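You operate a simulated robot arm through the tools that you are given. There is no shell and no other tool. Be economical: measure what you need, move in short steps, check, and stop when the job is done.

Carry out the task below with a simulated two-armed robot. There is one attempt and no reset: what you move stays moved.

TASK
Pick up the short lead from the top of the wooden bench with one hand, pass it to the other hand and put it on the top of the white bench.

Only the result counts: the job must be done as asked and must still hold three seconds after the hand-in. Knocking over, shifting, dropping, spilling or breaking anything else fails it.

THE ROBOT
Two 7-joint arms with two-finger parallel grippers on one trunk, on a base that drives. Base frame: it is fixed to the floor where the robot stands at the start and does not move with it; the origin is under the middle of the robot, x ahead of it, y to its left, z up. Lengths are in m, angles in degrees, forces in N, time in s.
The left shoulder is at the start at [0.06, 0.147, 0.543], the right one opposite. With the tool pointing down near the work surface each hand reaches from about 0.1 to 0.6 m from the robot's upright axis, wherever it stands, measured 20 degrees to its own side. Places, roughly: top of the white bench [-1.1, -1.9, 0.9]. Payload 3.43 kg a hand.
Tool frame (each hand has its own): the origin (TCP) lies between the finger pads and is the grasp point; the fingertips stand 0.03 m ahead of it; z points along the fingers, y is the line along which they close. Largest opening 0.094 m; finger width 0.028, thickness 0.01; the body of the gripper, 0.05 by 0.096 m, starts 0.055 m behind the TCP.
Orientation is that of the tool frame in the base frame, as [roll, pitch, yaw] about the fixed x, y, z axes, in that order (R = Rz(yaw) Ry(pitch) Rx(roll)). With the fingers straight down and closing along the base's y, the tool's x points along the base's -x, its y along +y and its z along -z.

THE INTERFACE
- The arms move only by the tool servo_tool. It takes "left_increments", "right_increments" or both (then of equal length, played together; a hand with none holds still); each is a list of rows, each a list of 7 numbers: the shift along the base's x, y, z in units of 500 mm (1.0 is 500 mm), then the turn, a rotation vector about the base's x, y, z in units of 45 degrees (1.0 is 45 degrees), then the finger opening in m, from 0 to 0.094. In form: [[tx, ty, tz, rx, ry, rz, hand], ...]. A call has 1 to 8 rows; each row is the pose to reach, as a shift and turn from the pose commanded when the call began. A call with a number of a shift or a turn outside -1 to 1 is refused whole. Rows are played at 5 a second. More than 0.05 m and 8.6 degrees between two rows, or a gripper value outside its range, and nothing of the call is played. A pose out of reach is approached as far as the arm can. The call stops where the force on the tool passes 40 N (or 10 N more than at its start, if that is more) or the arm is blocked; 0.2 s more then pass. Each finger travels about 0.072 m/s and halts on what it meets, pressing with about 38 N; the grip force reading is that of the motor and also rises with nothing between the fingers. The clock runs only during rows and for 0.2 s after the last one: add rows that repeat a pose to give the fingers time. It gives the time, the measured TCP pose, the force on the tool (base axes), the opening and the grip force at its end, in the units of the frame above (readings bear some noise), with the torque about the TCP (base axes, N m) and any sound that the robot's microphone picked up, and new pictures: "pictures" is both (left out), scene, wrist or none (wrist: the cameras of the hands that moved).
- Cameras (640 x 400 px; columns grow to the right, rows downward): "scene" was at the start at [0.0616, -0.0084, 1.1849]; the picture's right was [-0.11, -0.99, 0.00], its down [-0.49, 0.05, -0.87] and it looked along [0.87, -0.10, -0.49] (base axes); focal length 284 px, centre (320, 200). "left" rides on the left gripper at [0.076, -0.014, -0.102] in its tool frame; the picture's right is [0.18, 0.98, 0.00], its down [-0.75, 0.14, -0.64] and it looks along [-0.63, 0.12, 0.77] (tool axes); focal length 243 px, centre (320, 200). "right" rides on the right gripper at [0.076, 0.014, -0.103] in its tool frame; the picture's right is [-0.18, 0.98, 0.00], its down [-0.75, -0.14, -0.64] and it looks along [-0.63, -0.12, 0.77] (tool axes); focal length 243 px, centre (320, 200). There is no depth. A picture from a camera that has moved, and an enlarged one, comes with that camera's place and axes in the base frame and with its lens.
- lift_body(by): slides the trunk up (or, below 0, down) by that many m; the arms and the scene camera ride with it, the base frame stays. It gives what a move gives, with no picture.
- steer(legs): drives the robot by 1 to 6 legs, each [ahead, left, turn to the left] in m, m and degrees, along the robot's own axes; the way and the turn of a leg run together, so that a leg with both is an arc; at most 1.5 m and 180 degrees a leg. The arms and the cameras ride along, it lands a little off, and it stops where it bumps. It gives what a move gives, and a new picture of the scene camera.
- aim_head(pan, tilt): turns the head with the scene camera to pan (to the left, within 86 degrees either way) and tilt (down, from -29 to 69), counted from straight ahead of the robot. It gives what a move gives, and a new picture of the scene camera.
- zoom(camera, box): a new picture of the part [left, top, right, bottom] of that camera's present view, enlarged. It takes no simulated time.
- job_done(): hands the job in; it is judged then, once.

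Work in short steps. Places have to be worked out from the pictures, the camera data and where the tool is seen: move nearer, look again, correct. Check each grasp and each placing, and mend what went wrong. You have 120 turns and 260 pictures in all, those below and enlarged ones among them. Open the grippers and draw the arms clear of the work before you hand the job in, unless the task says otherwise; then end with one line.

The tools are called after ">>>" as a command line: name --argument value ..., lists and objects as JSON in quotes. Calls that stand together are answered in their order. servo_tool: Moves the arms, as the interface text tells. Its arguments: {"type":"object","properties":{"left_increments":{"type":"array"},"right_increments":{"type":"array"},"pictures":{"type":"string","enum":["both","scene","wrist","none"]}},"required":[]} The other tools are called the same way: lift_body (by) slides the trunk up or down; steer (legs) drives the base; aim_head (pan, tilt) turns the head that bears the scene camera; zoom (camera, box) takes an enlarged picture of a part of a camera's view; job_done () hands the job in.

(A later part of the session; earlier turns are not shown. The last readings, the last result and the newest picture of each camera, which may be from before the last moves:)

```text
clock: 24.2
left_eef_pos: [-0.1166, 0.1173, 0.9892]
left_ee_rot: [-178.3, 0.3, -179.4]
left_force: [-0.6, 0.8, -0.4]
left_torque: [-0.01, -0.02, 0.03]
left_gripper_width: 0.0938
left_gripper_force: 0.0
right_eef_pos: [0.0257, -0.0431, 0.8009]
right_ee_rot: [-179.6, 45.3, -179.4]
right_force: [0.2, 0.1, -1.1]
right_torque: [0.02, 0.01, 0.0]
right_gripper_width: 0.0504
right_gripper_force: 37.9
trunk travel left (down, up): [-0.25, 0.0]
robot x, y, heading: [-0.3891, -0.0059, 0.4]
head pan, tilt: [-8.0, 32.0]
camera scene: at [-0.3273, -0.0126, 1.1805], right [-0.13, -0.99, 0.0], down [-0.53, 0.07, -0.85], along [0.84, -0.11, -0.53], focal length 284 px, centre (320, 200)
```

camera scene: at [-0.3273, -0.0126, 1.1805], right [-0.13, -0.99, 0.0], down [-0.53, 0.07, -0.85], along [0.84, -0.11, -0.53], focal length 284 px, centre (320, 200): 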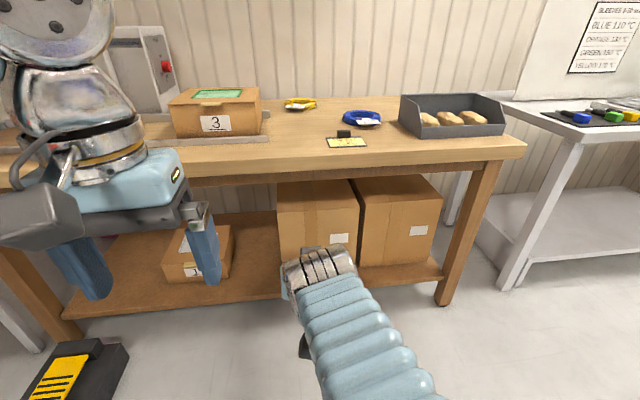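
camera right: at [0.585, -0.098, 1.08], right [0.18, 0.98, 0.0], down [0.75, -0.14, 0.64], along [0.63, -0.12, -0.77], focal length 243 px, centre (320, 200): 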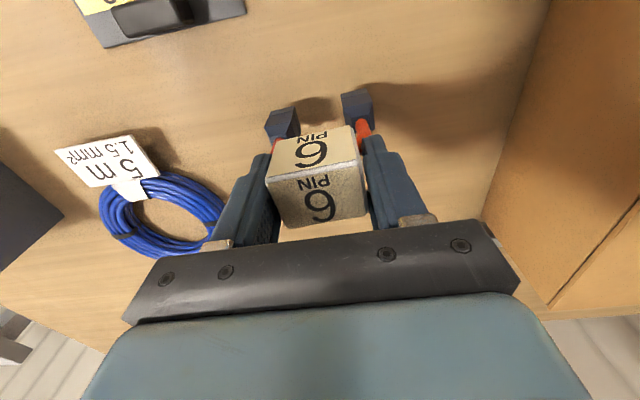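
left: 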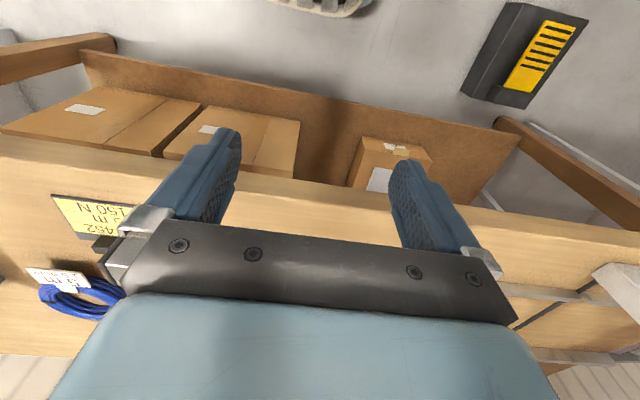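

Half-way pitched with no trouble, and the bench items are all in place. I pitch the other 45°.

>>> servo_tool --right_increments '[[0, 0, 0, 0, -0.16, 0, 0.03], [0, 0, 0, 0, -0.33, 0, 0.03], [0, 0, 0, 0, -0.5, 0, 0.03], [0, 0, 0, 0, -0.66, 0, 0.03], [0, 0, 0, 0, -0.83, 0, 0.03], [0, 0, 0, 0, -1.0, 0, 0.03]]' --pictures "none"

>>> aim_head --pan 0 --tilt 50

```text
clock: 25.4
left_eef_pos: [-0.1167, 0.1185, 0.989]
left_ee_rot: [-178.4, 0.3, -179.3]
left_force: [0.2, -0.1, -0.1]
left_torque: [0.03, 0.01, 0.01]
left_gripper_width: 0.0941
left_gripper_force: 0.2
right_eef_pos: [0.0211, -0.0292, 0.7944]
right_ee_rot: [153.6, 72.4, 159.0]
right_force: [0.8, 0.5, -1.2]
right_torque: [-0.01, 0.06, 0.01]
right_gripper_width: 0.0502
right_gripper_force: 37.9
right hand out of reach, approached as far as the arm can: row 5
trunk travel left (down, up): [-0.25, 0.0]
robot x, y, heading: [-0.3877, -0.0018, 0.3]
head pan, tilt: [-8.0, 32.0]
stopped in row 5 (right hand): the arm was blocked; the commanded pose is now the measured one
```

```text
clock: 26.2
left_eef_pos: [-0.1167, 0.1168, 0.9895]
left_ee_rot: [-178.3, 0.3, -179.4]
left_force: [0.1, -0.5, 0.1]
left_torque: [0.01, -0.04, 0.01]
left_gripper_width: 0.0938
left_gripper_force: 0.1
right_eef_pos: [0.0207, -0.03, 0.7939]
right_ee_rot: [153.6, 72.3, 158.8]
right_force: [0.2, -1.1, -1.0]
right_torque: [-0.01, 0.06, 0.01]
right_gripper_width: 0.0499
right_gripper_force: 38.3
trunk travel left (down, up): [-0.25, 0.0]
robot x, y, heading: [-0.3868, -0.0017, 0.6]
head pan, tilt: [0.0, 50.0]
camera scene: at [-0.3392, -0.0003, 1.1542], right [0.01, -1.0, 0.0], down [-0.77, -0.01, -0.64], along [0.64, 0.01, -0.77], focal length 284 px, centre (320, 200)
```

scene: 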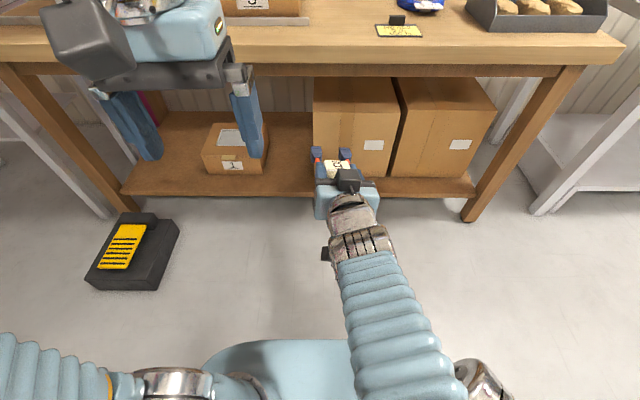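

The wrist stopped near a joint limit about 16° short of horizontal. I shift the hand slightly right and forward and try the remaining turn there.

>>> servo_tool --right_increments '[[0.03, -0.08, 0, 0, 0, 0, 0.03], [0.06, -0.16, 0, 0, 0, 0, 0.03], [0.06, -0.16, 0, -0.058, -0.117, -0.039, 0.03], [0.06, -0.16, 0, -0.116, -0.234, -0.078, 0.03], [0.06, -0.16, 0, -0.173, -0.351, -0.116, 0.03]]' --pictures "scene"

>>> zoom --camera "scene" --box '[260, 100, 460, 260]'

```text
clock: 27.4
left_eef_pos: [-0.1182, 0.1163, 0.9897]
left_ee_rot: [-178.4, 0.2, -179.4]
left_force: [-0.1, -0.3, 0.4]
left_torque: [0.02, 0.02, 0.02]
left_gripper_width: 0.094
left_gripper_force: 0.1
right_eef_pos: [0.083, -0.0937, 0.8119]
right_ee_rot: [112.6, 85.5, 113.5]
right_force: [-0.1, -0.5, -1.6]
right_torque: [-0.02, 0.1, -0.01]
right_gripper_width: 0.05
right_gripper_force: 38.0
right hand out of reach, approached as far as the arm can: row 1, 2, 3, 4, 5
trunk travel left (down, up): [-0.25, 0.0]
robot x, y, heading: [-0.3905, -0.002, 0.6]
head pan, tilt: [0.0, 50.0]
camera scene: at [-0.3391, -0.0004, 1.1541], right [0.01, -1.0, 0.0], down [-0.77, -0.01, -0.64], along [0.64, 0.01, -0.77], focal length 284 px, centre (320, 200)
```

scene: 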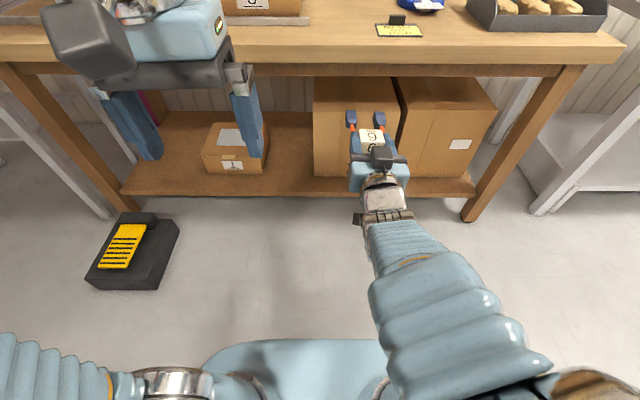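

```text
2.50 times, centred on (360, 180) of scene
camera zoom: at [-0.3391, -0.0004, 1.1541], right [0.01, -1.0, 0.0], down [-0.77, -0.01, -0.64], along [0.64, 0.01, -0.77], focal length 709 px, centre (220, 250)
```

zoom: 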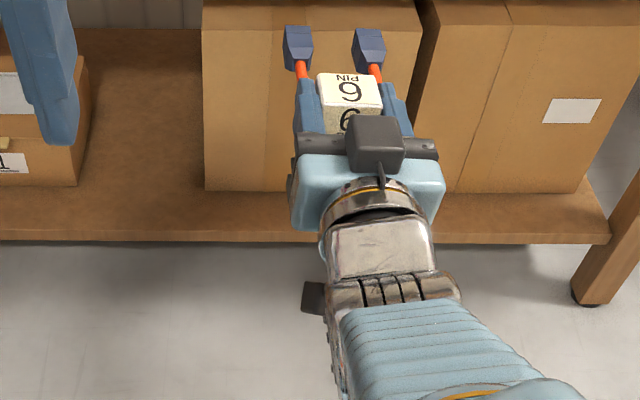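

The picture suggests which side the wrist camera is on is worth checking; I take a right wrist picture for its pose.

>>> zoom --camera "right" --box '[0, 0, 640, 400]'

>>> zoom --camera "scene" --box '[330, 90, 430, 250]'

```text
1.00 times, centred on (320, 200) of right (not enlarged: the box is as wide or as high as the picture)
camera zoom: at [-0.0213, -0.077, 0.741], right [-0.01, 0.97, 0.25], down [-0.62, -0.21, 0.76], along [0.79, -0.15, 0.6], focal length 243 px, centre (320, 200)
```

zoom: 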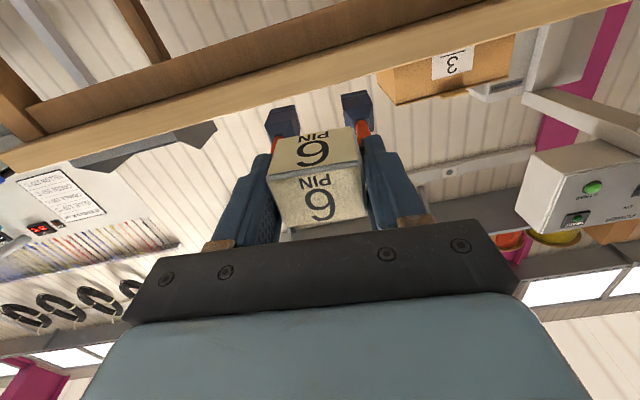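

```text
2.50 times, centred on (380, 170) of scene
camera zoom: at [-0.3391, -0.0004, 1.1541], right [0.01, -1.0, 0.0], down [-0.77, -0.01, -0.64], along [0.64, 0.01, -0.77], focal length 709 px, centre (170, 275)
```

zoom: 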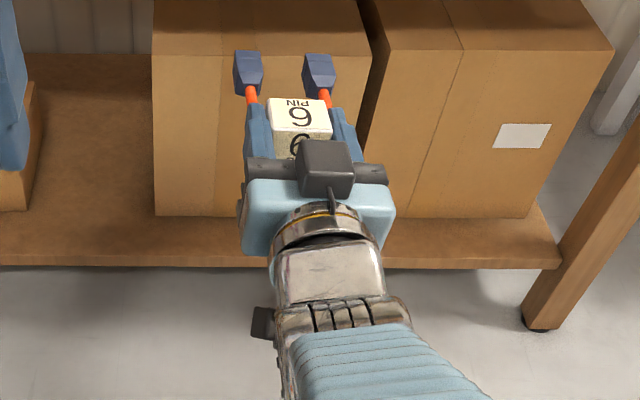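

The lead is now nearly level (2° down, 4° roll), plugs pointing ahead; the outer plug width (~86 mm) is too near the maximum opening, so the left hand will take the left plug alone. For reach I first lower the right hand by 0.12.

>>> servo_tool --right_increments '[[0, 0, -0.08, 0, 0, 0, 0.03], [0, 0, -0.16, 0, 0, 0, 0.03], [0, 0, -0.24, 0, 0, 0, 0.03], [0, 0, -0.24, 0, 0, 0, 0.03]]' --pictures "scene"

>>> zoom --camera "scene" --box '[320, 100, 420, 240]'

```text
clock: 28.4
left_eef_pos: [-0.1166, 0.1179, 0.9897]
left_ee_rot: [-178.3, 0.4, -179.5]
left_force: [-0.4, -0.4, -0.3]
left_torque: [-0.05, 0.01, -0.03]
left_gripper_width: 0.094
left_gripper_force: 0.0
right_eef_pos: [0.1074, -0.0795, 0.6895]
right_ee_rot: [-115.8, 89.2, -116.0]
right_force: [-0.5, 0.2, -1.1]
right_torque: [0.0, 0.08, -0.02]
right_gripper_width: 0.0501
right_gripper_force: 38.1
right hand out of reach, approached as far as the arm can: row 1, 2, 3, 4
trunk travel left (down, up): [-0.25, 0.0]
robot x, y, heading: [-0.3858, -0.0043, 0.5]
head pan, tilt: [0.0, 50.0]
camera scene: at [-0.3391, -0.0002, 1.1541], right [0.01, -1.0, 0.0], down [-0.77, -0.01, -0.64], along [0.64, 0.01, -0.77], focal length 284 px, centre (320, 200)
```

scene: 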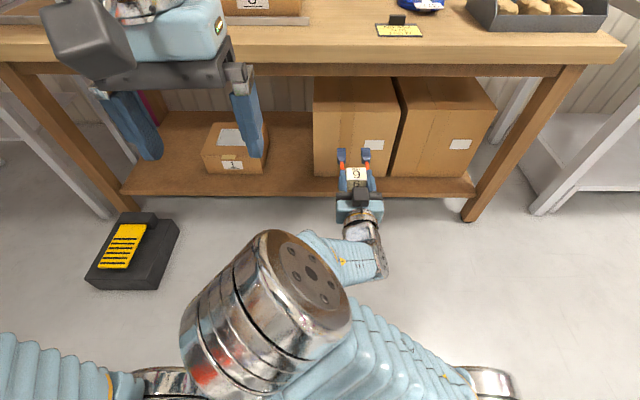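

```text
2.86 times, centred on (370, 170) of scene
camera zoom: at [-0.3391, -0.0002, 1.1541], right [0.01, -1.0, 0.0], down [-0.77, -0.01, -0.64], along [0.64, 0.01, -0.77], focal length 810 px, centre (177, 286)
```

zoom: 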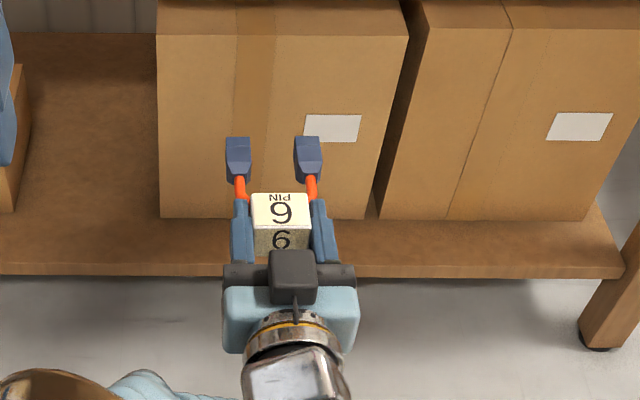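

The right elbow swung to the middle, in the left arm's way. I move the hand back up and to the right, yawed slightly to the left, to bring the elbow out again.

>>> servo_tool --right_increments '[[0, -0.02, 0.06, 0, 0, 0.11, 0.03], [0, -0.05, 0.12, 0, 0, 0.22, 0.03], [0, -0.08, 0.16, 0, 0, 0.33, 0.03], [0, -0.11, 0.16, 0, 0, 0.44, 0.03], [0, -0.14, 0.16, 0, 0, 0.44, 0.03]]' --pictures "scene"

```text
clock: 29.6
left_eef_pos: [-0.1161, 0.1186, 0.9895]
left_ee_rot: [-178.5, 0.3, -179.3]
left_force: [-0.5, 0.8, 0.0]
left_torque: [0.02, 0.02, 0.0]
left_gripper_width: 0.0941
left_gripper_force: 0.1
right_eef_pos: [0.1144, -0.152, 0.7748]
right_ee_rot: [-117.2, 89.3, -97.4]
right_force: [0.1, 0.2, -1.9]
right_torque: [0.03, 0.05, 0.02]
right_gripper_width: 0.05
right_gripper_force: 38.0
right hand out of reach, approached as far as the arm can: row 1, 2, 3, 4, 5
trunk travel left (down, up): [-0.25, 0.0]
robot x, y, heading: [-0.3886, -0.0015, 0.7]
head pan, tilt: [0.0, 50.0]
camera scene: at [-0.3392, -0.0003, 1.1541], right [0.01, -1.0, 0.0], down [-0.77, -0.01, -0.64], along [0.64, 0.01, -0.77], focal length 284 px, centre (320, 200)
```

scene: 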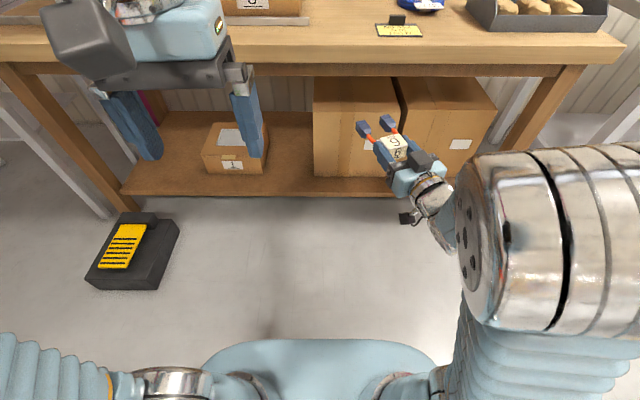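

The elbow is out to the right now and the lead points ahead-left by 20°. I draw it closer to the robot so the left arm can reach above the plug.

>>> servo_tool --right_increments '[[-0.08, 0.01, -0.03, 0, 0, 0, 0.03], [-0.16, 0.02, -0.06, 0, 0, 0, 0.03], [-0.24, 0.04, -0.09, 0, 0, 0, 0.03], [-0.24, 0.04, -0.09, 0, 0, 0, 0.03]]' --pictures "scene"

>>> zoom --camera "scene" --box '[300, 100, 460, 240]'

```text
clock: 30.6
left_eef_pos: [-0.1169, 0.1179, 0.989]
left_ee_rot: [-178.3, 0.3, -179.4]
left_force: [0.0, 0.2, -0.7]
left_torque: [0.07, -0.02, -0.01]
left_gripper_width: 0.094
left_gripper_force: 0.0
right_eef_pos: [0.1154, -0.1486, 0.7721]
right_ee_rot: [-115.8, 89.3, -96.2]
right_force: [-0.5, 0.7, -0.8]
right_torque: [0.01, 0.07, -0.02]
right_gripper_width: 0.05
right_gripper_force: 38.1
right hand out of reach, approached as far as the arm can: row 1, 2, 3, 4
trunk travel left (down, up): [-0.25, 0.0]
robot x, y, heading: [-0.3862, -0.0064, 0.4]
head pan, tilt: [0.0, 50.0]
camera scene: at [-0.3392, -0.0003, 1.1541], right [0.01, -1.0, 0.0], down [-0.77, -0.01, -0.64], along [0.64, 0.01, -0.77], focal length 284 px, centre (320, 200)
```

scene: 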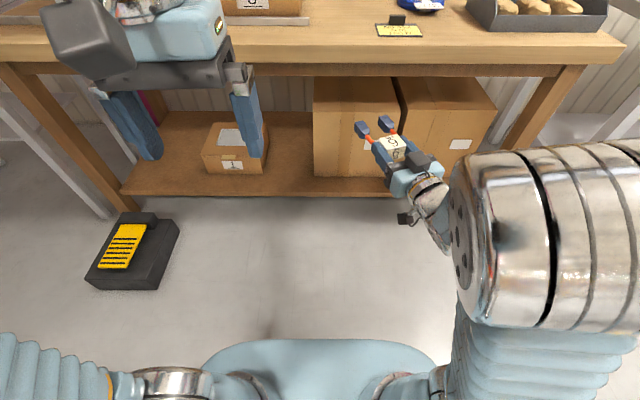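

```text
2.86 times, centred on (380, 170) of scene
camera zoom: at [-0.3392, -0.0003, 1.1541], right [0.01, -1.0, 0.0], down [-0.77, -0.01, -0.64], along [0.64, 0.01, -0.77], focal length 810 px, centre (149, 286)
```

zoom: 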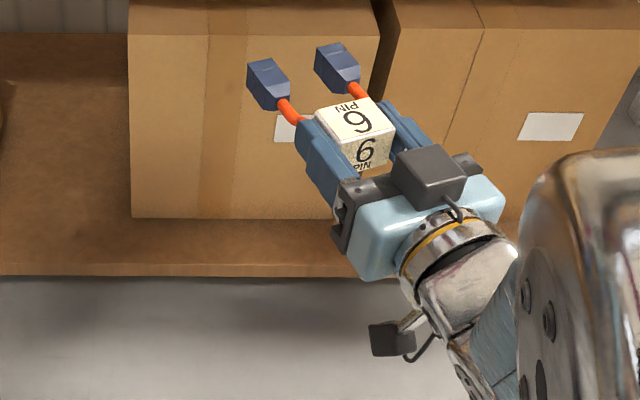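

The arm can't fold closer in that direction, so I turn the right hand further left (plugs pointing to the left), which lets it come closer; the left hand will then be yawed -90°.

>>> servo_tool --right_increments '[[-0.01, -0.01, 0, 0, 0, 0.16, 0.03], [-0.03, -0.02, 0, 0, 0, 0.33, 0.03], [-0.05, -0.03, 0, 0, 0, 0.5, 0.03], [-0.07, -0.04, 0, 0, 0, 0.66, 0.03], [-0.09, -0.05, 0, 0, 0, 0.83, 0.03], [-0.11, -0.06, 0, 0, 0, 1.0, 0.03], [-0.13, -0.06, 0, 0, 0, 1.0, 0.03]]' --pictures "scene"

```text
clock: 32.2
left_eef_pos: [-0.1168, 0.1166, 0.9894]
left_ee_rot: [-178.4, 0.3, -179.4]
left_force: [0.2, -1.0, 0.2]
left_torque: [0.03, -0.01, -0.02]
left_gripper_width: 0.0941
left_gripper_force: 0.0
right_eef_pos: [0.0527, -0.1749, 0.7791]
right_ee_rot: [-119.4, 89.3, -54.6]
right_force: [0.3, 0.4, -0.4]
right_torque: [-0.06, 0.01, 0.0]
right_gripper_width: 0.0499
right_gripper_force: 37.8
right hand out of reach, approached as far as the arm can: row 6, 7
trunk travel left (down, up): [-0.25, 0.0]
robot x, y, heading: [-0.3876, -0.0017, 0.7]
head pan, tilt: [0.0, 50.0]
camera scene: at [-0.3395, -0.0003, 1.1541], right [0.01, -1.0, 0.0], down [-0.77, -0.01, -0.64], along [0.64, 0.01, -0.77], focal length 284 px, centre (320, 200)
```

scene: 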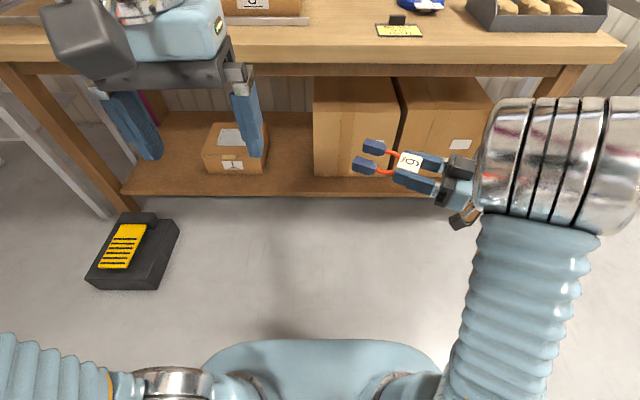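

Yaw is about 65° now. I try the remaining 25°.

>>> servo_tool --right_increments '[[0, 0, 0, 0, 0, 0.14, 0.03], [0, 0, 0, 0, 0, 0.28, 0.03], [0, 0, 0, 0, 0, 0.42, 0.03], [0, 0, 0, 0, 0, 0.55, 0.03]]' --pictures "scene"

>>> zoom --camera "scene" --box '[320, 100, 480, 220]'

```text
clock: 33.2
left_eef_pos: [-0.1164, 0.1179, 0.9891]
left_ee_rot: [-178.5, 0.3, -179.3]
left_force: [0.8, 0.1, -1.1]
left_torque: [-0.01, 0.02, 0.0]
left_gripper_width: 0.0941
left_gripper_force: 0.1
right_eef_pos: [0.0197, -0.1419, 0.814]
right_ee_rot: [-125.1, 89.2, -35.7]
right_force: [-0.4, -0.6, -0.9]
right_torque: [-0.04, -0.02, 0.0]
right_gripper_width: 0.05
right_gripper_force: 38.6
right hand out of reach, approached as far as the arm can: row 1, 2, 3, 4
trunk travel left (down, up): [-0.25, 0.0]
robot x, y, heading: [-0.3875, -0.0008, 0.5]
head pan, tilt: [0.0, 50.0]
camera scene: at [-0.3391, -0.0003, 1.1541], right [0.01, -1.0, 0.0], down [-0.77, -0.01, -0.64], along [0.64, 0.01, -0.77], focal length 284 px, centre (320, 200)
```

scene: 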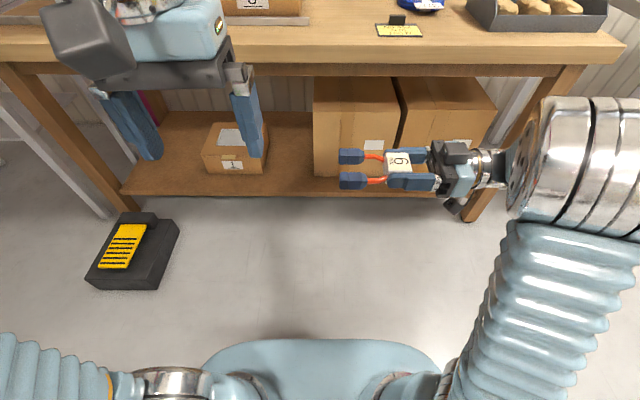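

```text
3.33 times, centred on (400, 160) of scene
camera zoom: at [-0.3391, -0.0003, 1.1541], right [0.01, -1.0, 0.0], down [-0.77, -0.01, -0.64], along [0.64, 0.01, -0.77], focal length 945 px, centre (53, 333)
```

zoom: 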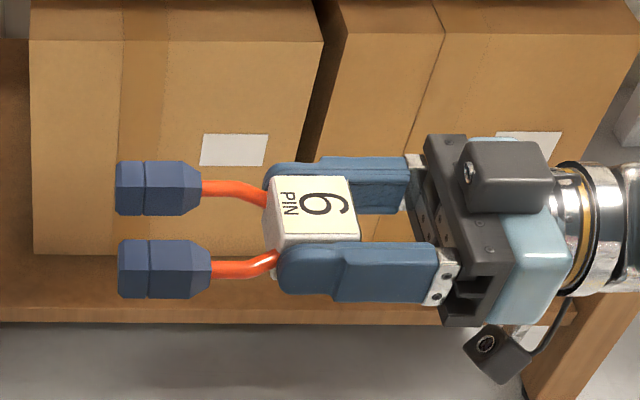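

A clear view: the lead is level, plugs pointing left (+y), near plug centred at about (-0.017,-0.043,0.814). I yaw the left hand by -90° in two halves, moving slightly ahead.

>>> servo_tool --left_increments '[[0.02, 0, -0.01, 0, 0, -0.17, 0.094], [0.04, 0, -0.02, 0, 0, -0.34, 0.094], [0.06, 0, -0.03, 0, 0, -0.51, 0.07], [0.08, 0, -0.03, 0, 0, -0.68, 0.05], [0.1, 0, -0.03, 0, 0, -0.85, 0.05], [0.1, 0, -0.03, 0, 0, -1.0, 0.05]]' --pictures "none"

>>> servo_tool --left_increments '[[0.02, 0, 0, 0, 0, -0.17, 0.05], [0.04, 0, 0, 0, 0, -0.34, 0.05], [0.06, 0, 0, 0, 0, -0.51, 0.05], [0.08, 0, 0, 0, 0, -0.68, 0.05], [0.1, 0, 0, 0, 0, -0.85, 0.05], [0.1, 0, 0, 0, 0, -1.0, 0.05]]' --pictures "both"

```text
clock: 34.6
left_eef_pos: [-0.0669, 0.1182, 0.9742]
left_ee_rot: [-178.4, 0.4, 135.3]
left_force: [-0.6, 0.0, 0.0]
left_torque: [-0.02, 0.01, 0.01]
left_gripper_width: 0.0498
left_gripper_force: 0.0
right_eef_pos: [0.0194, -0.1416, 0.8127]
right_ee_rot: [-124.0, 89.2, -34.7]
right_force: [-0.6, -0.2, -1.2]
right_torque: [-0.06, 0.03, -0.01]
right_gripper_width: 0.0501
right_gripper_force: 37.7
trunk travel left (down, up): [-0.25, 0.0]
robot x, y, heading: [-0.3867, -0.0041, 0.6]
head pan, tilt: [0.0, 50.0]
```

```text
clock: 36.0
left_eef_pos: [-0.017, 0.1174, 0.9736]
left_ee_rot: [-178.5, 0.3, 90.5]
left_force: [-0.5, -0.2, -0.2]
left_torque: [-0.02, -0.02, 0.02]
left_gripper_width: 0.05
left_gripper_force: 0.1
right_eef_pos: [0.0203, -0.142, 0.8139]
right_ee_rot: [-124.1, 89.2, -34.8]
right_force: [0.2, -0.4, -1.8]
right_torque: [-0.04, -0.01, 0.03]
right_gripper_width: 0.0499
right_gripper_force: 38.2
trunk travel left (down, up): [-0.25, 0.0]
robot x, y, heading: [-0.391, 0.003, 0.6]
head pan, tilt: [0.0, 50.0]
camera scene: at [-0.3391, -0.0004, 1.1541], right [0.01, -1.0, 0.0], down [-0.77, -0.01, -0.64], along [0.64, 0.01, -0.77], focal length 284 px, centre (320, 200)
camera left: at [-0.0294, 0.1932, 1.0776], right [0.98, 0.19, -0.03], down [0.17, -0.75, 0.64], along [0.1, -0.63, -0.77], focal length 243 px, centre (320, 200)
```

scene: 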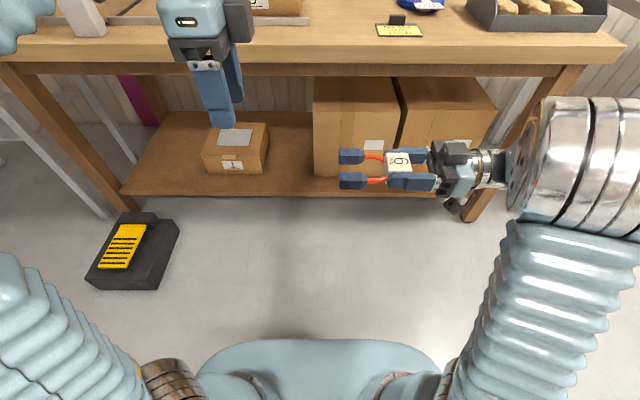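
left: 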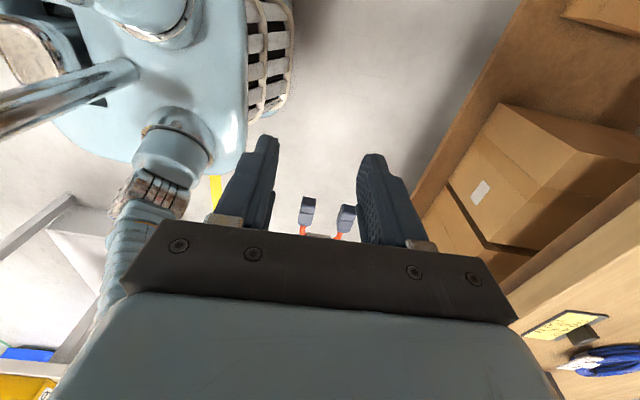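

Left hand is yawed and its camera sees the plugs. I move it above the near plug, tips still 4 cm clear.

>>> servo_tool --left_increments '[[0, -0.08, -0.03, 0, 0, 0, 0.05], [0, -0.16, -0.06, 0, 0, 0, 0.05], [0, -0.24, -0.1, 0, 0, 0, 0.05], [0, -0.32, -0.14, 0, 0, 0, 0.05], [0, -0.32, -0.14, 0, 0, 0, 0.05]]' --pictures "both"

>>> zoom --camera "scene" --box '[280, 80, 480, 220]'

>>> zoom --camera "left" --box '[200, 80, 440, 260]'

```text
clock: 37.2
left_eef_pos: [-0.018, -0.0442, 0.9062]
left_ee_rot: [-178.3, 0.3, 90.6]
left_force: [-0.1, -0.1, -0.5]
left_torque: [0.03, 0.0, 0.0]
left_gripper_width: 0.0497
left_gripper_force: 0.0
right_eef_pos: [0.0199, -0.1425, 0.8135]
right_ee_rot: [-123.7, 89.2, -34.3]
right_force: [-0.1, 1.2, -2.2]
right_torque: [-0.04, 0.0, -0.04]
right_gripper_width: 0.0495
right_gripper_force: 38.0
trunk travel left (down, up): [-0.25, 0.0]
robot x, y, heading: [-0.3905, -0.0008, 0.4]
head pan, tilt: [0.0, 50.0]
camera scene: at [-0.3391, -0.0005, 1.1541], right [0.01, -1.0, 0.0], down [-0.77, -0.01, -0.64], along [0.64, 0.01, -0.77], focal length 284 px, centre (320, 200)
camera left: at [-0.0295, 0.033, 1.0102], right [0.98, 0.19, -0.03], down [0.17, -0.75, 0.64], along [0.1, -0.63, -0.77], focal length 243 px, centre (320, 200)
```

scene: 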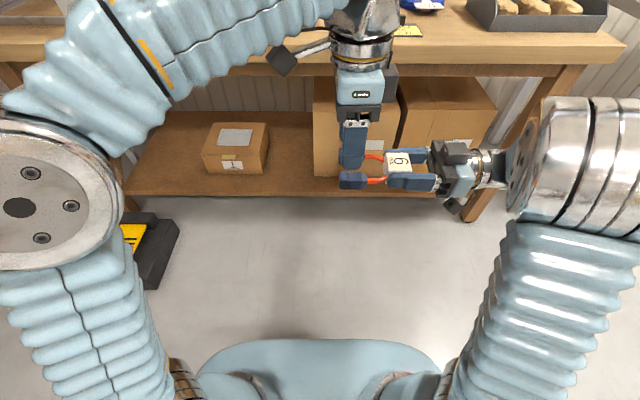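
left: 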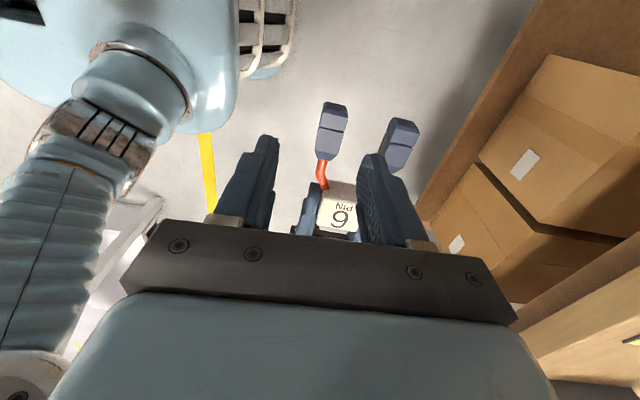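

```text
2.86 times, centred on (380, 150) of scene
camera zoom: at [-0.3391, -0.0005, 1.1541], right [0.01, -1.0, 0.0], down [-0.77, -0.01, -0.64], along [0.64, 0.01, -0.77], focal length 810 px, centre (149, 343)
```

zoom: 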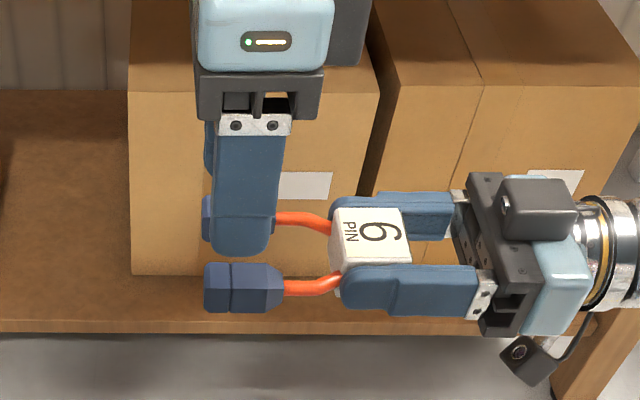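

```text
2.22 times, centred on (320, 170) of left
camera zoom: at [-0.0295, 0.033, 1.0102], right [0.98, 0.19, -0.03], down [0.17, -0.75, 0.64], along [0.1, -0.63, -0.77], focal length 539 px, centre (320, 267)
```

zoom: 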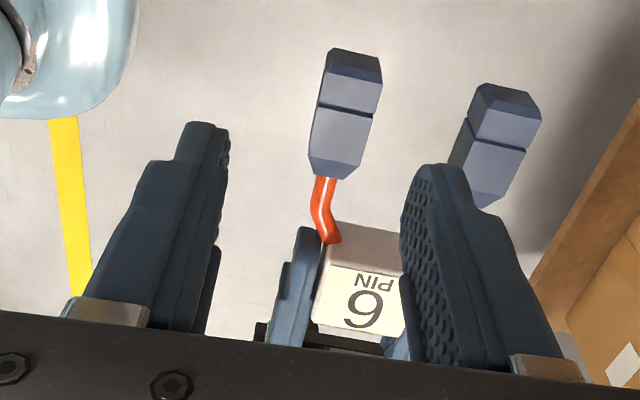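

The plug sits at about x=-0.013, y=-0.047. I correct by +5 mm in x, -2 mm in y and descend with fingers straddling the near plug.

>>> servo_tool --left_increments '[[0.01, -0.004, 0, 0, 0, 0, 0.05], [0.01, -0.004, -0.05, 0, 0, 0, 0.05], [0.01, -0.004, -0.1, 0, 0, 0, 0.05], [0.01, -0.004, -0.15, 0, 0, 0, 0.05], [0.01, -0.004, -0.15, 0, 0, 0, 0.05]]' --pictures "none"

>>> zoom --camera "scene" --box '[280, 80, 480, 220]'

>>> zoom --camera "left" --box '[200, 80, 440, 260]'

```text
clock: 38.4
left_eef_pos: [-0.0126, -0.0468, 0.8296]
left_ee_rot: [-178.3, 0.3, 90.7]
left_force: [-1.1, 0.4, -0.4]
left_torque: [0.0, 0.0, 0.02]
left_gripper_width: 0.0501
left_gripper_force: 0.0
right_eef_pos: [0.0201, -0.1413, 0.8131]
right_ee_rot: [-123.9, 89.2, -34.5]
right_force: [-0.2, -0.5, -2.0]
right_torque: [-0.07, -0.02, 0.04]
right_gripper_width: 0.05
right_gripper_force: 37.9
trunk travel left (down, up): [-0.25, 0.0]
robot x, y, heading: [-0.3831, -0.0032, 0.7]
head pan, tilt: [0.0, 50.0]
```

```text
2.86 times, centred on (380, 150) of scene
camera zoom: at [-0.3391, -0.0004, 1.1541], right [0.01, -1.0, 0.0], down [-0.77, -0.01, -0.64], along [0.64, 0.01, -0.77], focal length 810 px, centre (149, 343)
```

zoom: 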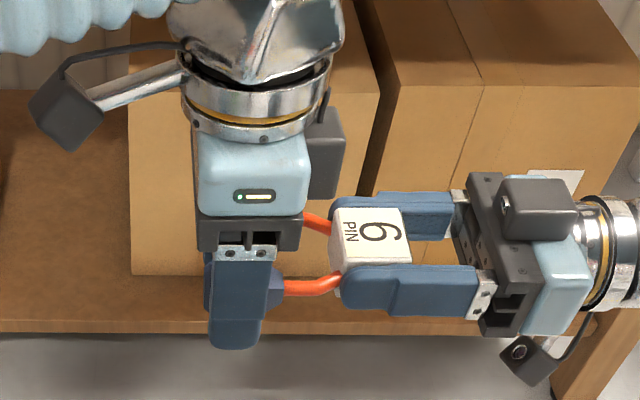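

```text
2.22 times, centred on (320, 170) of left
camera zoom: at [-0.0252, 0.0294, 0.9336], right [0.98, 0.19, -0.03], down [0.17, -0.75, 0.64], along [0.1, -0.63, -0.77], focal length 539 px, centre (320, 267)
```

zoom: 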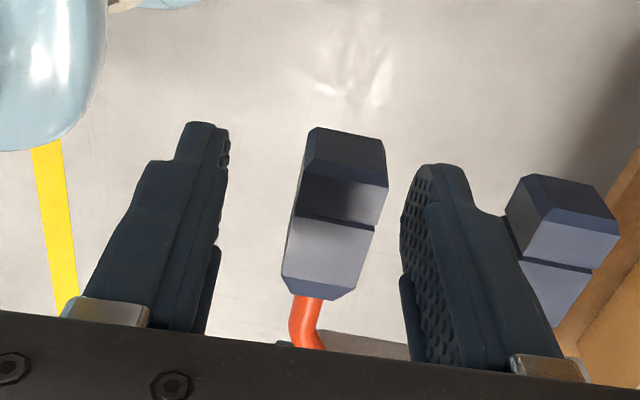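

The plug lies between the left fingers. I nudge +3 mm and close the left fingers.

>>> servo_tool --left_increments '[[0.006, 0, 0, 0, 0, 0, 0.05], [0.006, 0, 0, 0, 0, 0, 0.02], [0.006, 0, 0, 0, 0, 0, 0.01], [0.006, 0, 0, 0, 0, 0, 0.01], [0.006, 0, 0, 0, 0, 0, 0.01]]' --pictures "wrist"

```text
clock: 39.6
left_eef_pos: [-0.0084, -0.0463, 0.8315]
left_ee_rot: [-178.3, 0.3, 90.7]
left_force: [6.1, -2.5, -0.5]
left_torque: [0.17, -0.74, 0.22]
left_gripper_width: 0.0219
left_gripper_force: 38.3
right_eef_pos: [0.0189, -0.1419, 0.8137]
right_ee_rot: [-124.4, 89.3, -35.1]
right_force: [-5.8, 1.9, 0.7]
right_torque: [-0.03, 0.74, 0.36]
right_gripper_width: 0.0498
right_gripper_force: 37.9
trunk travel left (down, up): [-0.25, 0.0]
robot x, y, heading: [-0.3855, -0.0028, 0.5]
head pan, tilt: [0.0, 50.0]
camera left: at [-0.0211, 0.0306, 0.934], right [0.98, 0.19, -0.03], down [0.17, -0.75, 0.64], along [0.1, -0.63, -0.77], focal length 243 px, centre (320, 200)
```

left: 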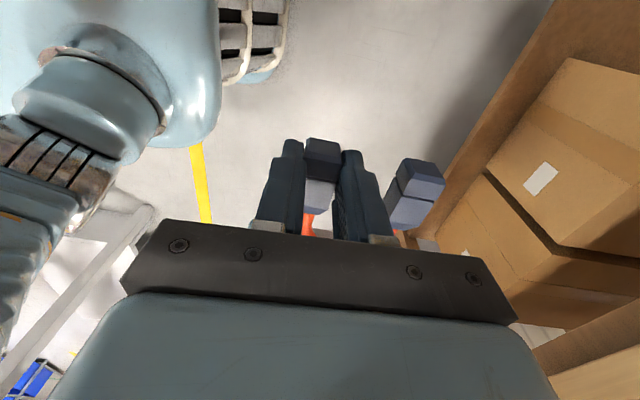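

The left hand holds the plug (22 mm, 38 N) and both hands feel opposing loads, so the hold is shared. I open the right hand.

>>> servo_tool --left_increments '[[0.003, 0, 0, 0, 0, 0, 0.01], [0.003, 0, 0, 0, 0, 0, 0.01], [0.003, 0, 0, 0, 0, 0, 0.01], [0.003, 0, 0, 0, 0, 0, 0.01]]' --right_increments '[[0, 0, 0, 0, 0, 0, 0.06], [0, 0, 0, 0, 0, 0, 0.09], [0, 0, 0, 0, 0, 0, 0.094], [0, 0, 0, 0, 0, 0, 0.094]]' --pictures "none"

>>> zoom --camera "scene" --box '[280, 80, 480, 220]'

```text
clock: 40.6
left_eef_pos: [-0.0075, -0.0453, 0.8316]
left_ee_rot: [-178.3, 0.3, 90.6]
left_force: [0.0, -0.1, -0.1]
left_torque: [0.05, 0.08, 0.01]
left_gripper_width: 0.0216
left_gripper_force: 38.1
right_eef_pos: [0.0203, -0.1424, 0.8143]
right_ee_rot: [-123.5, 89.2, -34.3]
right_force: [0.2, 0.2, -0.2]
right_torque: [0.02, 0.04, 0.01]
right_gripper_width: 0.094
right_gripper_force: 0.1
trunk travel left (down, up): [-0.25, 0.0]
robot x, y, heading: [-0.3881, -0.001, 0.5]
head pan, tilt: [0.0, 50.0]
```

```text
2.86 times, centred on (380, 150) of scene
camera zoom: at [-0.3392, -0.0004, 1.1541], right [0.01, -1.0, 0.0], down [-0.77, -0.01, -0.64], along [0.64, 0.01, -0.77], focal length 810 px, centre (149, 343)
```

zoom: 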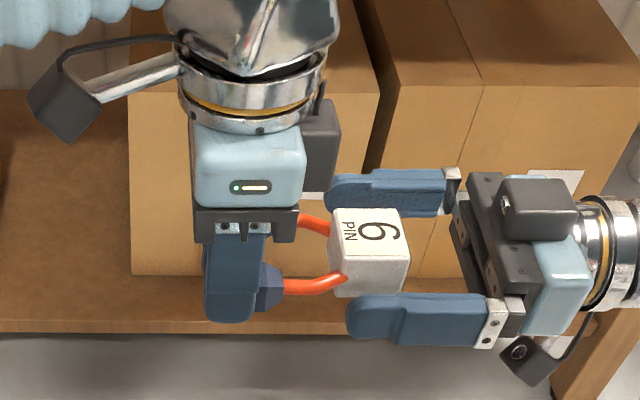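

The left hand carries the lead steadily. I withdraw the left hand with the lead to +y out of the open right fingers.

>>> servo_tool --left_increments '[[0, 0.06, 0, 0, 0, 0, 0.01], [0, 0.12, 0, 0, 0, 0, 0.01], [0, 0.18, 0, 0, 0, 0, 0.01], [0, 0.24, 0, 0, 0, 0, 0.01]]' --pictures "scene"

```text
clock: 41.6
left_eef_pos: [-0.0096, 0.0768, 0.8278]
left_ee_rot: [-178.3, 0.2, 90.5]
left_force: [0.8, 0.0, -0.4]
left_torque: [0.1, 0.05, 0.03]
left_gripper_width: 0.0215
left_gripper_force: 37.7
right_eef_pos: [0.0202, -0.1409, 0.8136]
right_ee_rot: [-123.4, 89.2, -34.2]
right_force: [0.1, -0.2, 0.1]
right_torque: [0.01, 0.0, -0.02]
right_gripper_width: 0.094
right_gripper_force: 0.0
trunk travel left (down, up): [-0.25, 0.0]
robot x, y, heading: [-0.3884, -0.0032, 0.2]
head pan, tilt: [0.0, 50.0]
camera scene: at [-0.3391, -0.0006, 1.1541], right [0.01, -1.0, 0.0], down [-0.77, -0.01, -0.64], along [0.64, 0.01, -0.77], focal length 284 px, centre (320, 200)
```

scene: 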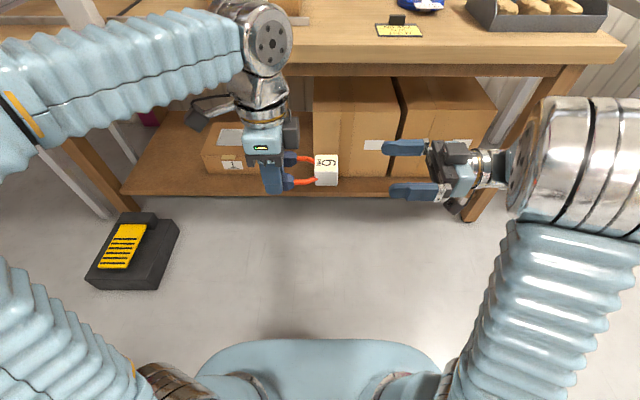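

Handover done. Now I fold the right hand up and out of the way, turning it to point down and raising it to the right.

>>> servo_tool --right_increments '[[0, -0.02, 0.02, -0.17, 0, 0, 0.094], [0, -0.05, 0.05, -0.34, 0, 0, 0.094], [0, -0.08, 0.08, -0.51, 0, 0, 0.094], [0, -0.11, 0.11, -0.68, 0, 0, 0.094], [0, -0.14, 0.14, -0.85, 0, 0, 0.094], [0, -0.16, 0.16, -1.0, 0, 0, 0.094]]' --pictures "none"

>>> servo_tool --right_increments '[[0, -0.02, 0.02, -0.17, 0, 0, 0.094], [0, -0.04, 0.05, -0.34, 0, 0, 0.094], [0, -0.06, 0.08, -0.51, 0, 0, 0.094], [0, -0.08, 0.11, -0.68, 0, 0, 0.094], [0, -0.08, 0.14, -0.85, 0, 0, 0.094], [0, -0.08, 0.16, -1.0, 0, 0, 0.094]]' --pictures "scene"

```text
clock: 43.0
left_eef_pos: [-0.0086, 0.076, 0.8279]
left_ee_rot: [-178.2, 0.3, 90.6]
left_force: [-0.4, 0.4, 0.2]
left_torque: [0.09, 0.07, -0.03]
left_gripper_width: 0.0214
left_gripper_force: 37.8
right_eef_pos: [0.0186, -0.2202, 0.8929]
right_ee_rot: [-178.8, 44.6, -89.1]
right_force: [-0.4, -1.3, -0.5]
right_torque: [0.03, 0.0, 0.0]
right_gripper_width: 0.0943
right_gripper_force: 0.0
trunk travel left (down, up): [-0.25, 0.0]
robot x, y, heading: [-0.3891, -0.0007, 0.4]
head pan, tilt: [0.0, 50.0]
```

```text
clock: 44.4
left_eef_pos: [-0.0095, 0.0758, 0.8273]
left_ee_rot: [-178.3, 0.3, 90.6]
left_force: [0.9, -0.6, 0.0]
left_torque: [0.09, 0.03, 0.02]
left_gripper_width: 0.0213
left_gripper_force: 37.9
right_eef_pos: [0.0174, -0.2613, 0.9732]
right_ee_rot: [-179.5, -0.4, -89.4]
right_force: [0.3, -0.5, -0.5]
right_torque: [0.01, 0.0, -0.04]
right_gripper_width: 0.094
right_gripper_force: 0.0
trunk travel left (down, up): [-0.25, 0.0]
robot x, y, heading: [-0.3857, 0.0027, 0.4]
head pan, tilt: [0.0, 50.0]
camera scene: at [-0.3392, -0.0004, 1.1541], right [0.01, -1.0, 0.0], down [-0.77, -0.01, -0.64], along [0.64, 0.01, -0.77], focal length 284 px, centre (320, 200)
```

scene: 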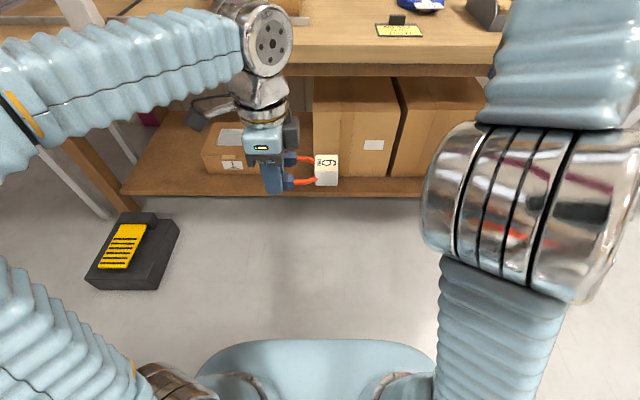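

Both hands in order. I raise the left hand to carry height (z≈0.985) and pull the right hand back a bit.

>>> servo_tool --left_increments '[[-0.02, 0, 0.08, 0, 0, 0, 0.01], [-0.04, 0, 0.16, 0, 0, 0, 0.01], [-0.06, 0, 0.24, 0, 0, 0, 0.01], [-0.08, 0, 0.32, 0, 0, 0, 0.01]]' --right_increments '[[-0.03, 0, 0.01, 0, 0, 0, 0.094], [-0.06, 0, 0.02, 0, 0, 0, 0.094], [-0.1, 0, 0.03, 0, 0, 0, 0.06], [-0.14, 0, 0.03, 0, 0, 0, 0.04]]' --pictures "none"

>>> aim_head --pan -86 --tilt 20

```text
clock: 45.4
left_eef_pos: [-0.046, 0.0741, 0.9806]
left_ee_rot: [-178.3, 0.0, 90.6]
left_force: [-0.6, 0.6, 0.2]
left_torque: [0.08, 0.06, 0.0]
left_gripper_width: 0.0215
left_gripper_force: 37.8
left hand out of reach, approached as far as the arm can: row 4
right_eef_pos: [-0.0513, -0.2614, 0.9907]
right_ee_rot: [-179.5, -0.3, -89.4]
right_force: [0.0, 0.1, 0.4]
right_torque: [0.01, 0.03, 0.01]
right_gripper_width: 0.0401
right_gripper_force: 0.0
trunk travel left (down, up): [-0.25, 0.0]
robot x, y, heading: [-0.3899, 0.0015, 0.4]
head pan, tilt: [0.0, 50.0]
```

```text
clock: 47.0
left_eef_pos: [-0.0452, 0.0745, 0.9802]
left_ee_rot: [-178.2, 0.0, 90.5]
left_force: [0.3, -0.2, -1.9]
left_torque: [0.08, 0.02, -0.01]
left_gripper_width: 0.0212
left_gripper_force: 38.0
right_eef_pos: [-0.0503, -0.2611, 0.9915]
right_ee_rot: [-179.4, -0.4, -89.3]
right_force: [0.3, 0.4, -1.0]
right_torque: [-0.01, -0.02, 0.03]
right_gripper_width: 0.04
right_gripper_force: 0.1
trunk travel left (down, up): [-0.25, 0.0]
robot x, y, heading: [-0.3889, -0.0009, 0.6]
head pan, tilt: [-85.9, 20.0]
camera scene: at [-0.4087, -0.0938, 1.1997], right [-1.0, -0.08, 0.0], down [-0.03, 0.34, -0.94], along [0.08, -0.94, -0.34], focal length 284 px, centre (320, 200)
```

scene: 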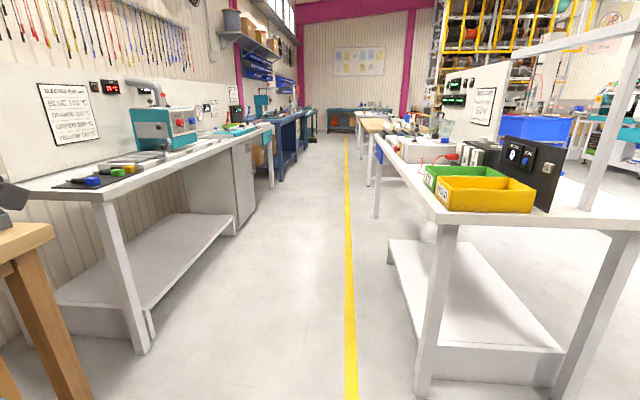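

The white bench's near end is at y≈-0.78, its aisle edge at x≈-0.66, with free surface at about x -1.0…-1.4 beyond the bins. I turn the robot right by 90° to face it.

>>> steer --legs '[[0, 0, -90]]'

>>> aim_head --pan -60 --tilt 25

```text
clock: 51.2
left_eef_pos: [-0.3107, -0.3438, 0.9808]
left_ee_rot: [-178.2, 0.2, 0.7]
left_force: [-0.3, -0.5, -1.0]
left_torque: [0.0, -0.07, 0.0]
left_gripper_width: 0.0212
left_gripper_force: 37.9
right_eef_pos: [-0.6456, -0.3407, 0.9916]
right_ee_rot: [-179.4, -0.3, -179.3]
right_force: [0.8, 0.1, -0.4]
right_torque: [0.03, -0.01, 0.01]
right_gripper_width: 0.0402
right_gripper_force: 0.1
trunk travel left (down, up): [-0.25, 0.0]
robot x, y, heading: [-0.3898, -0.0012, -89.4]
head pan, tilt: [-85.9, 20.0]
camera scene: at [-0.4795, 0.0215, 1.1997], right [-0.08, 1.0, 0.0], down [0.34, 0.03, -0.94], along [-0.94, -0.08, -0.34], focal length 284 px, centre (320, 200)
```

scene: 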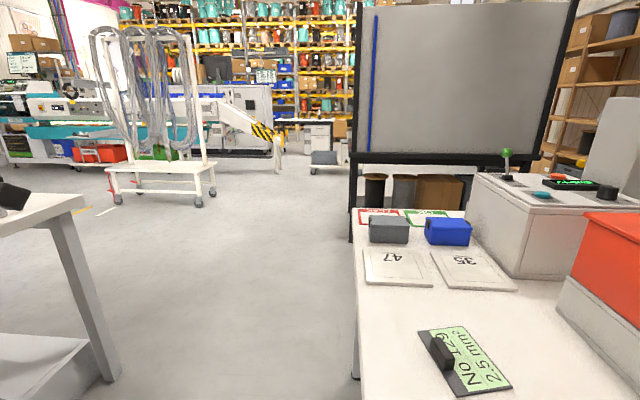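

```text
clock: 52.1
left_eef_pos: [-0.3104, -0.3445, 0.9804]
left_ee_rot: [-178.1, 0.1, 0.7]
left_force: [-1.2, 0.4, -1.8]
left_torque: [0.04, -0.07, 0.02]
left_gripper_width: 0.0214
left_gripper_force: 38.4
right_eef_pos: [-0.646, -0.339, 0.9908]
right_ee_rot: [-179.5, -0.3, -179.2]
right_force: [0.4, 0.3, -0.5]
right_torque: [0.01, -0.01, -0.01]
right_gripper_width: 0.0399
right_gripper_force: 0.0
trunk travel left (down, up): [-0.25, 0.0]
robot x, y, heading: [-0.3877, -0.0047, -89.4]
head pan, tilt: [-60.0, 25.0]
camera scene: at [-0.466, -0.0178, 1.1916], right [-0.51, 0.86, 0.0], down [0.36, 0.21, -0.91], along [-0.78, -0.46, -0.42], focal length 284 px, centre (320, 200)
```

scene: 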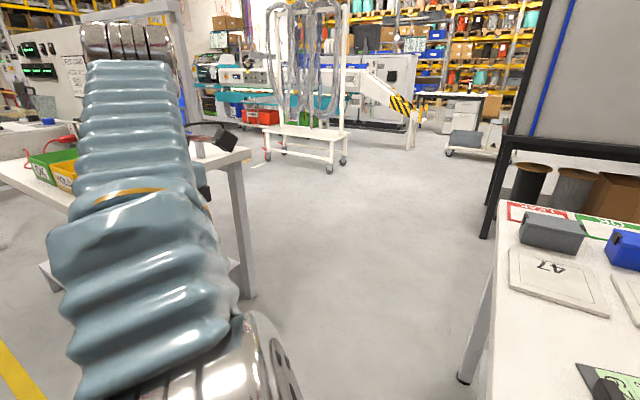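

A second white-topped bench lies behind (edge y≈0.035), leaving a 0.8 m gap to the test bench (edge y≈-0.78). I drive 0.35 ahead first and check clearances.

>>> steer --legs '[[0.36, 0, -0.6]]'

>>> aim_head --pan -45 --tilt 20

>>> aim_head --pan -86 --tilt 45

```text
clock: 54.5
left_eef_pos: [-0.3148, -0.7133, 0.9815]
left_ee_rot: [-178.1, 0.1, -0.3]
left_force: [-0.4, 0.3, -1.8]
left_torque: [0.0, -0.08, -0.03]
left_gripper_width: 0.0216
left_gripper_force: 38.0
right_eef_pos: [-0.6506, -0.7022, 0.9902]
right_ee_rot: [-179.4, -0.3, 179.7]
right_force: [0.3, -0.4, 0.1]
right_torque: [0.01, 0.02, -0.01]
right_gripper_width: 0.0403
right_gripper_force: 0.1
trunk travel left (down, up): [-0.25, 0.0]
robot x, y, heading: [-0.3833, -0.3702, -90.3]
head pan, tilt: [-60.0, 25.0]
camera scene: at [-0.4655, -0.3841, 1.1916], right [-0.49, 0.87, 0.0], down [0.37, 0.21, -0.91], along [-0.79, -0.45, -0.42], focal length 284 px, centre (320, 200)
```

scene: 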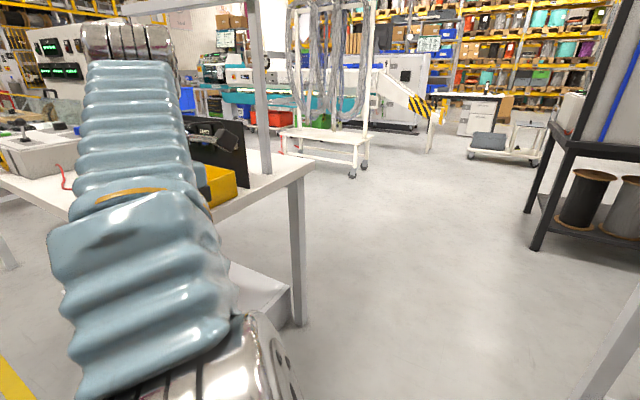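

```text
clock: 55.2
left_eef_pos: [-0.3155, -0.7126, 0.9807]
left_ee_rot: [-178.1, 0.1, -0.3]
left_force: [-0.5, 0.2, -2.2]
left_torque: [0.04, -0.07, 0.03]
left_gripper_width: 0.0216
left_gripper_force: 38.0
right_eef_pos: [-0.6504, -0.7037, 0.9909]
right_ee_rot: [-179.3, -0.2, 179.7]
right_force: [-0.6, -0.3, 0.6]
right_torque: [0.0, 0.01, -0.05]
right_gripper_width: 0.04
right_gripper_force: 0.1
trunk travel left (down, up): [-0.25, 0.0]
robot x, y, heading: [-0.3884, -0.3722, -90.6]
head pan, tilt: [-45.0, 20.0]
camera scene: at [-0.4517, -0.4041, 1.1997], right [-0.7, 0.71, 0.0], down [0.24, 0.24, -0.94], along [-0.67, -0.66, -0.34], focal length 284 px, centre (320, 200)
```

scene: 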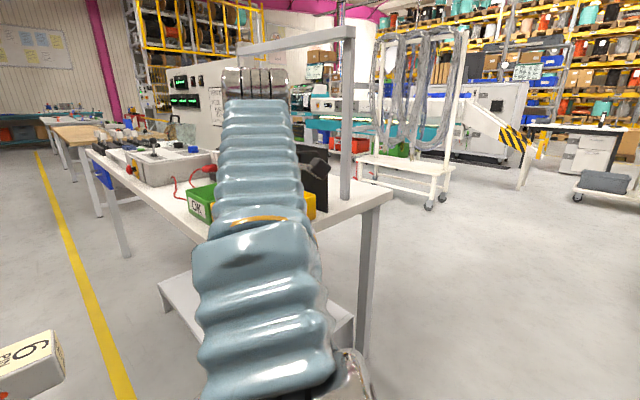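

```text
clock: 56.3
left_eef_pos: [-0.3152, -0.7125, 0.9816]
left_ee_rot: [-178.1, 0.1, -0.3]
left_force: [-0.5, 0.2, -1.4]
left_torque: [0.02, -0.07, 0.04]
left_gripper_width: 0.0214
left_gripper_force: 38.0
right_eef_pos: [-0.6493, -0.7022, 0.9926]
right_ee_rot: [-179.4, -0.3, 179.9]
right_force: [0.1, -0.5, -0.8]
right_torque: [0.0, 0.0, 0.01]
right_gripper_width: 0.0398
right_gripper_force: 0.0
trunk travel left (down, up): [-0.25, 0.0]
robot x, y, heading: [-0.3873, -0.3701, -90.5]
head pan, tilt: [-85.9, 45.0]
camera scene: at [-0.4666, -0.344, 1.1611], right [-0.07, 1.0, 0.0], down [0.71, 0.05, -0.71], along [-0.71, -0.05, -0.71], focal length 284 px, centre (320, 200)
```

scene: 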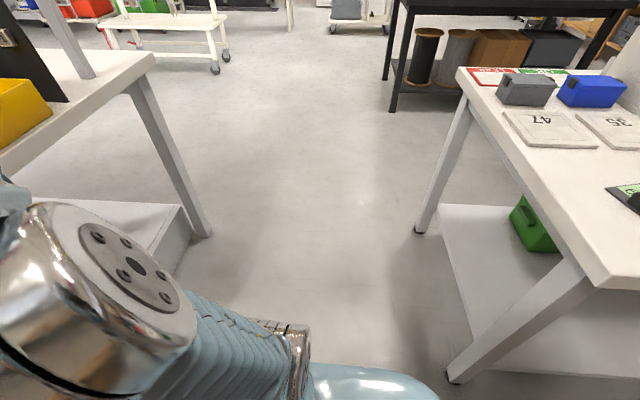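

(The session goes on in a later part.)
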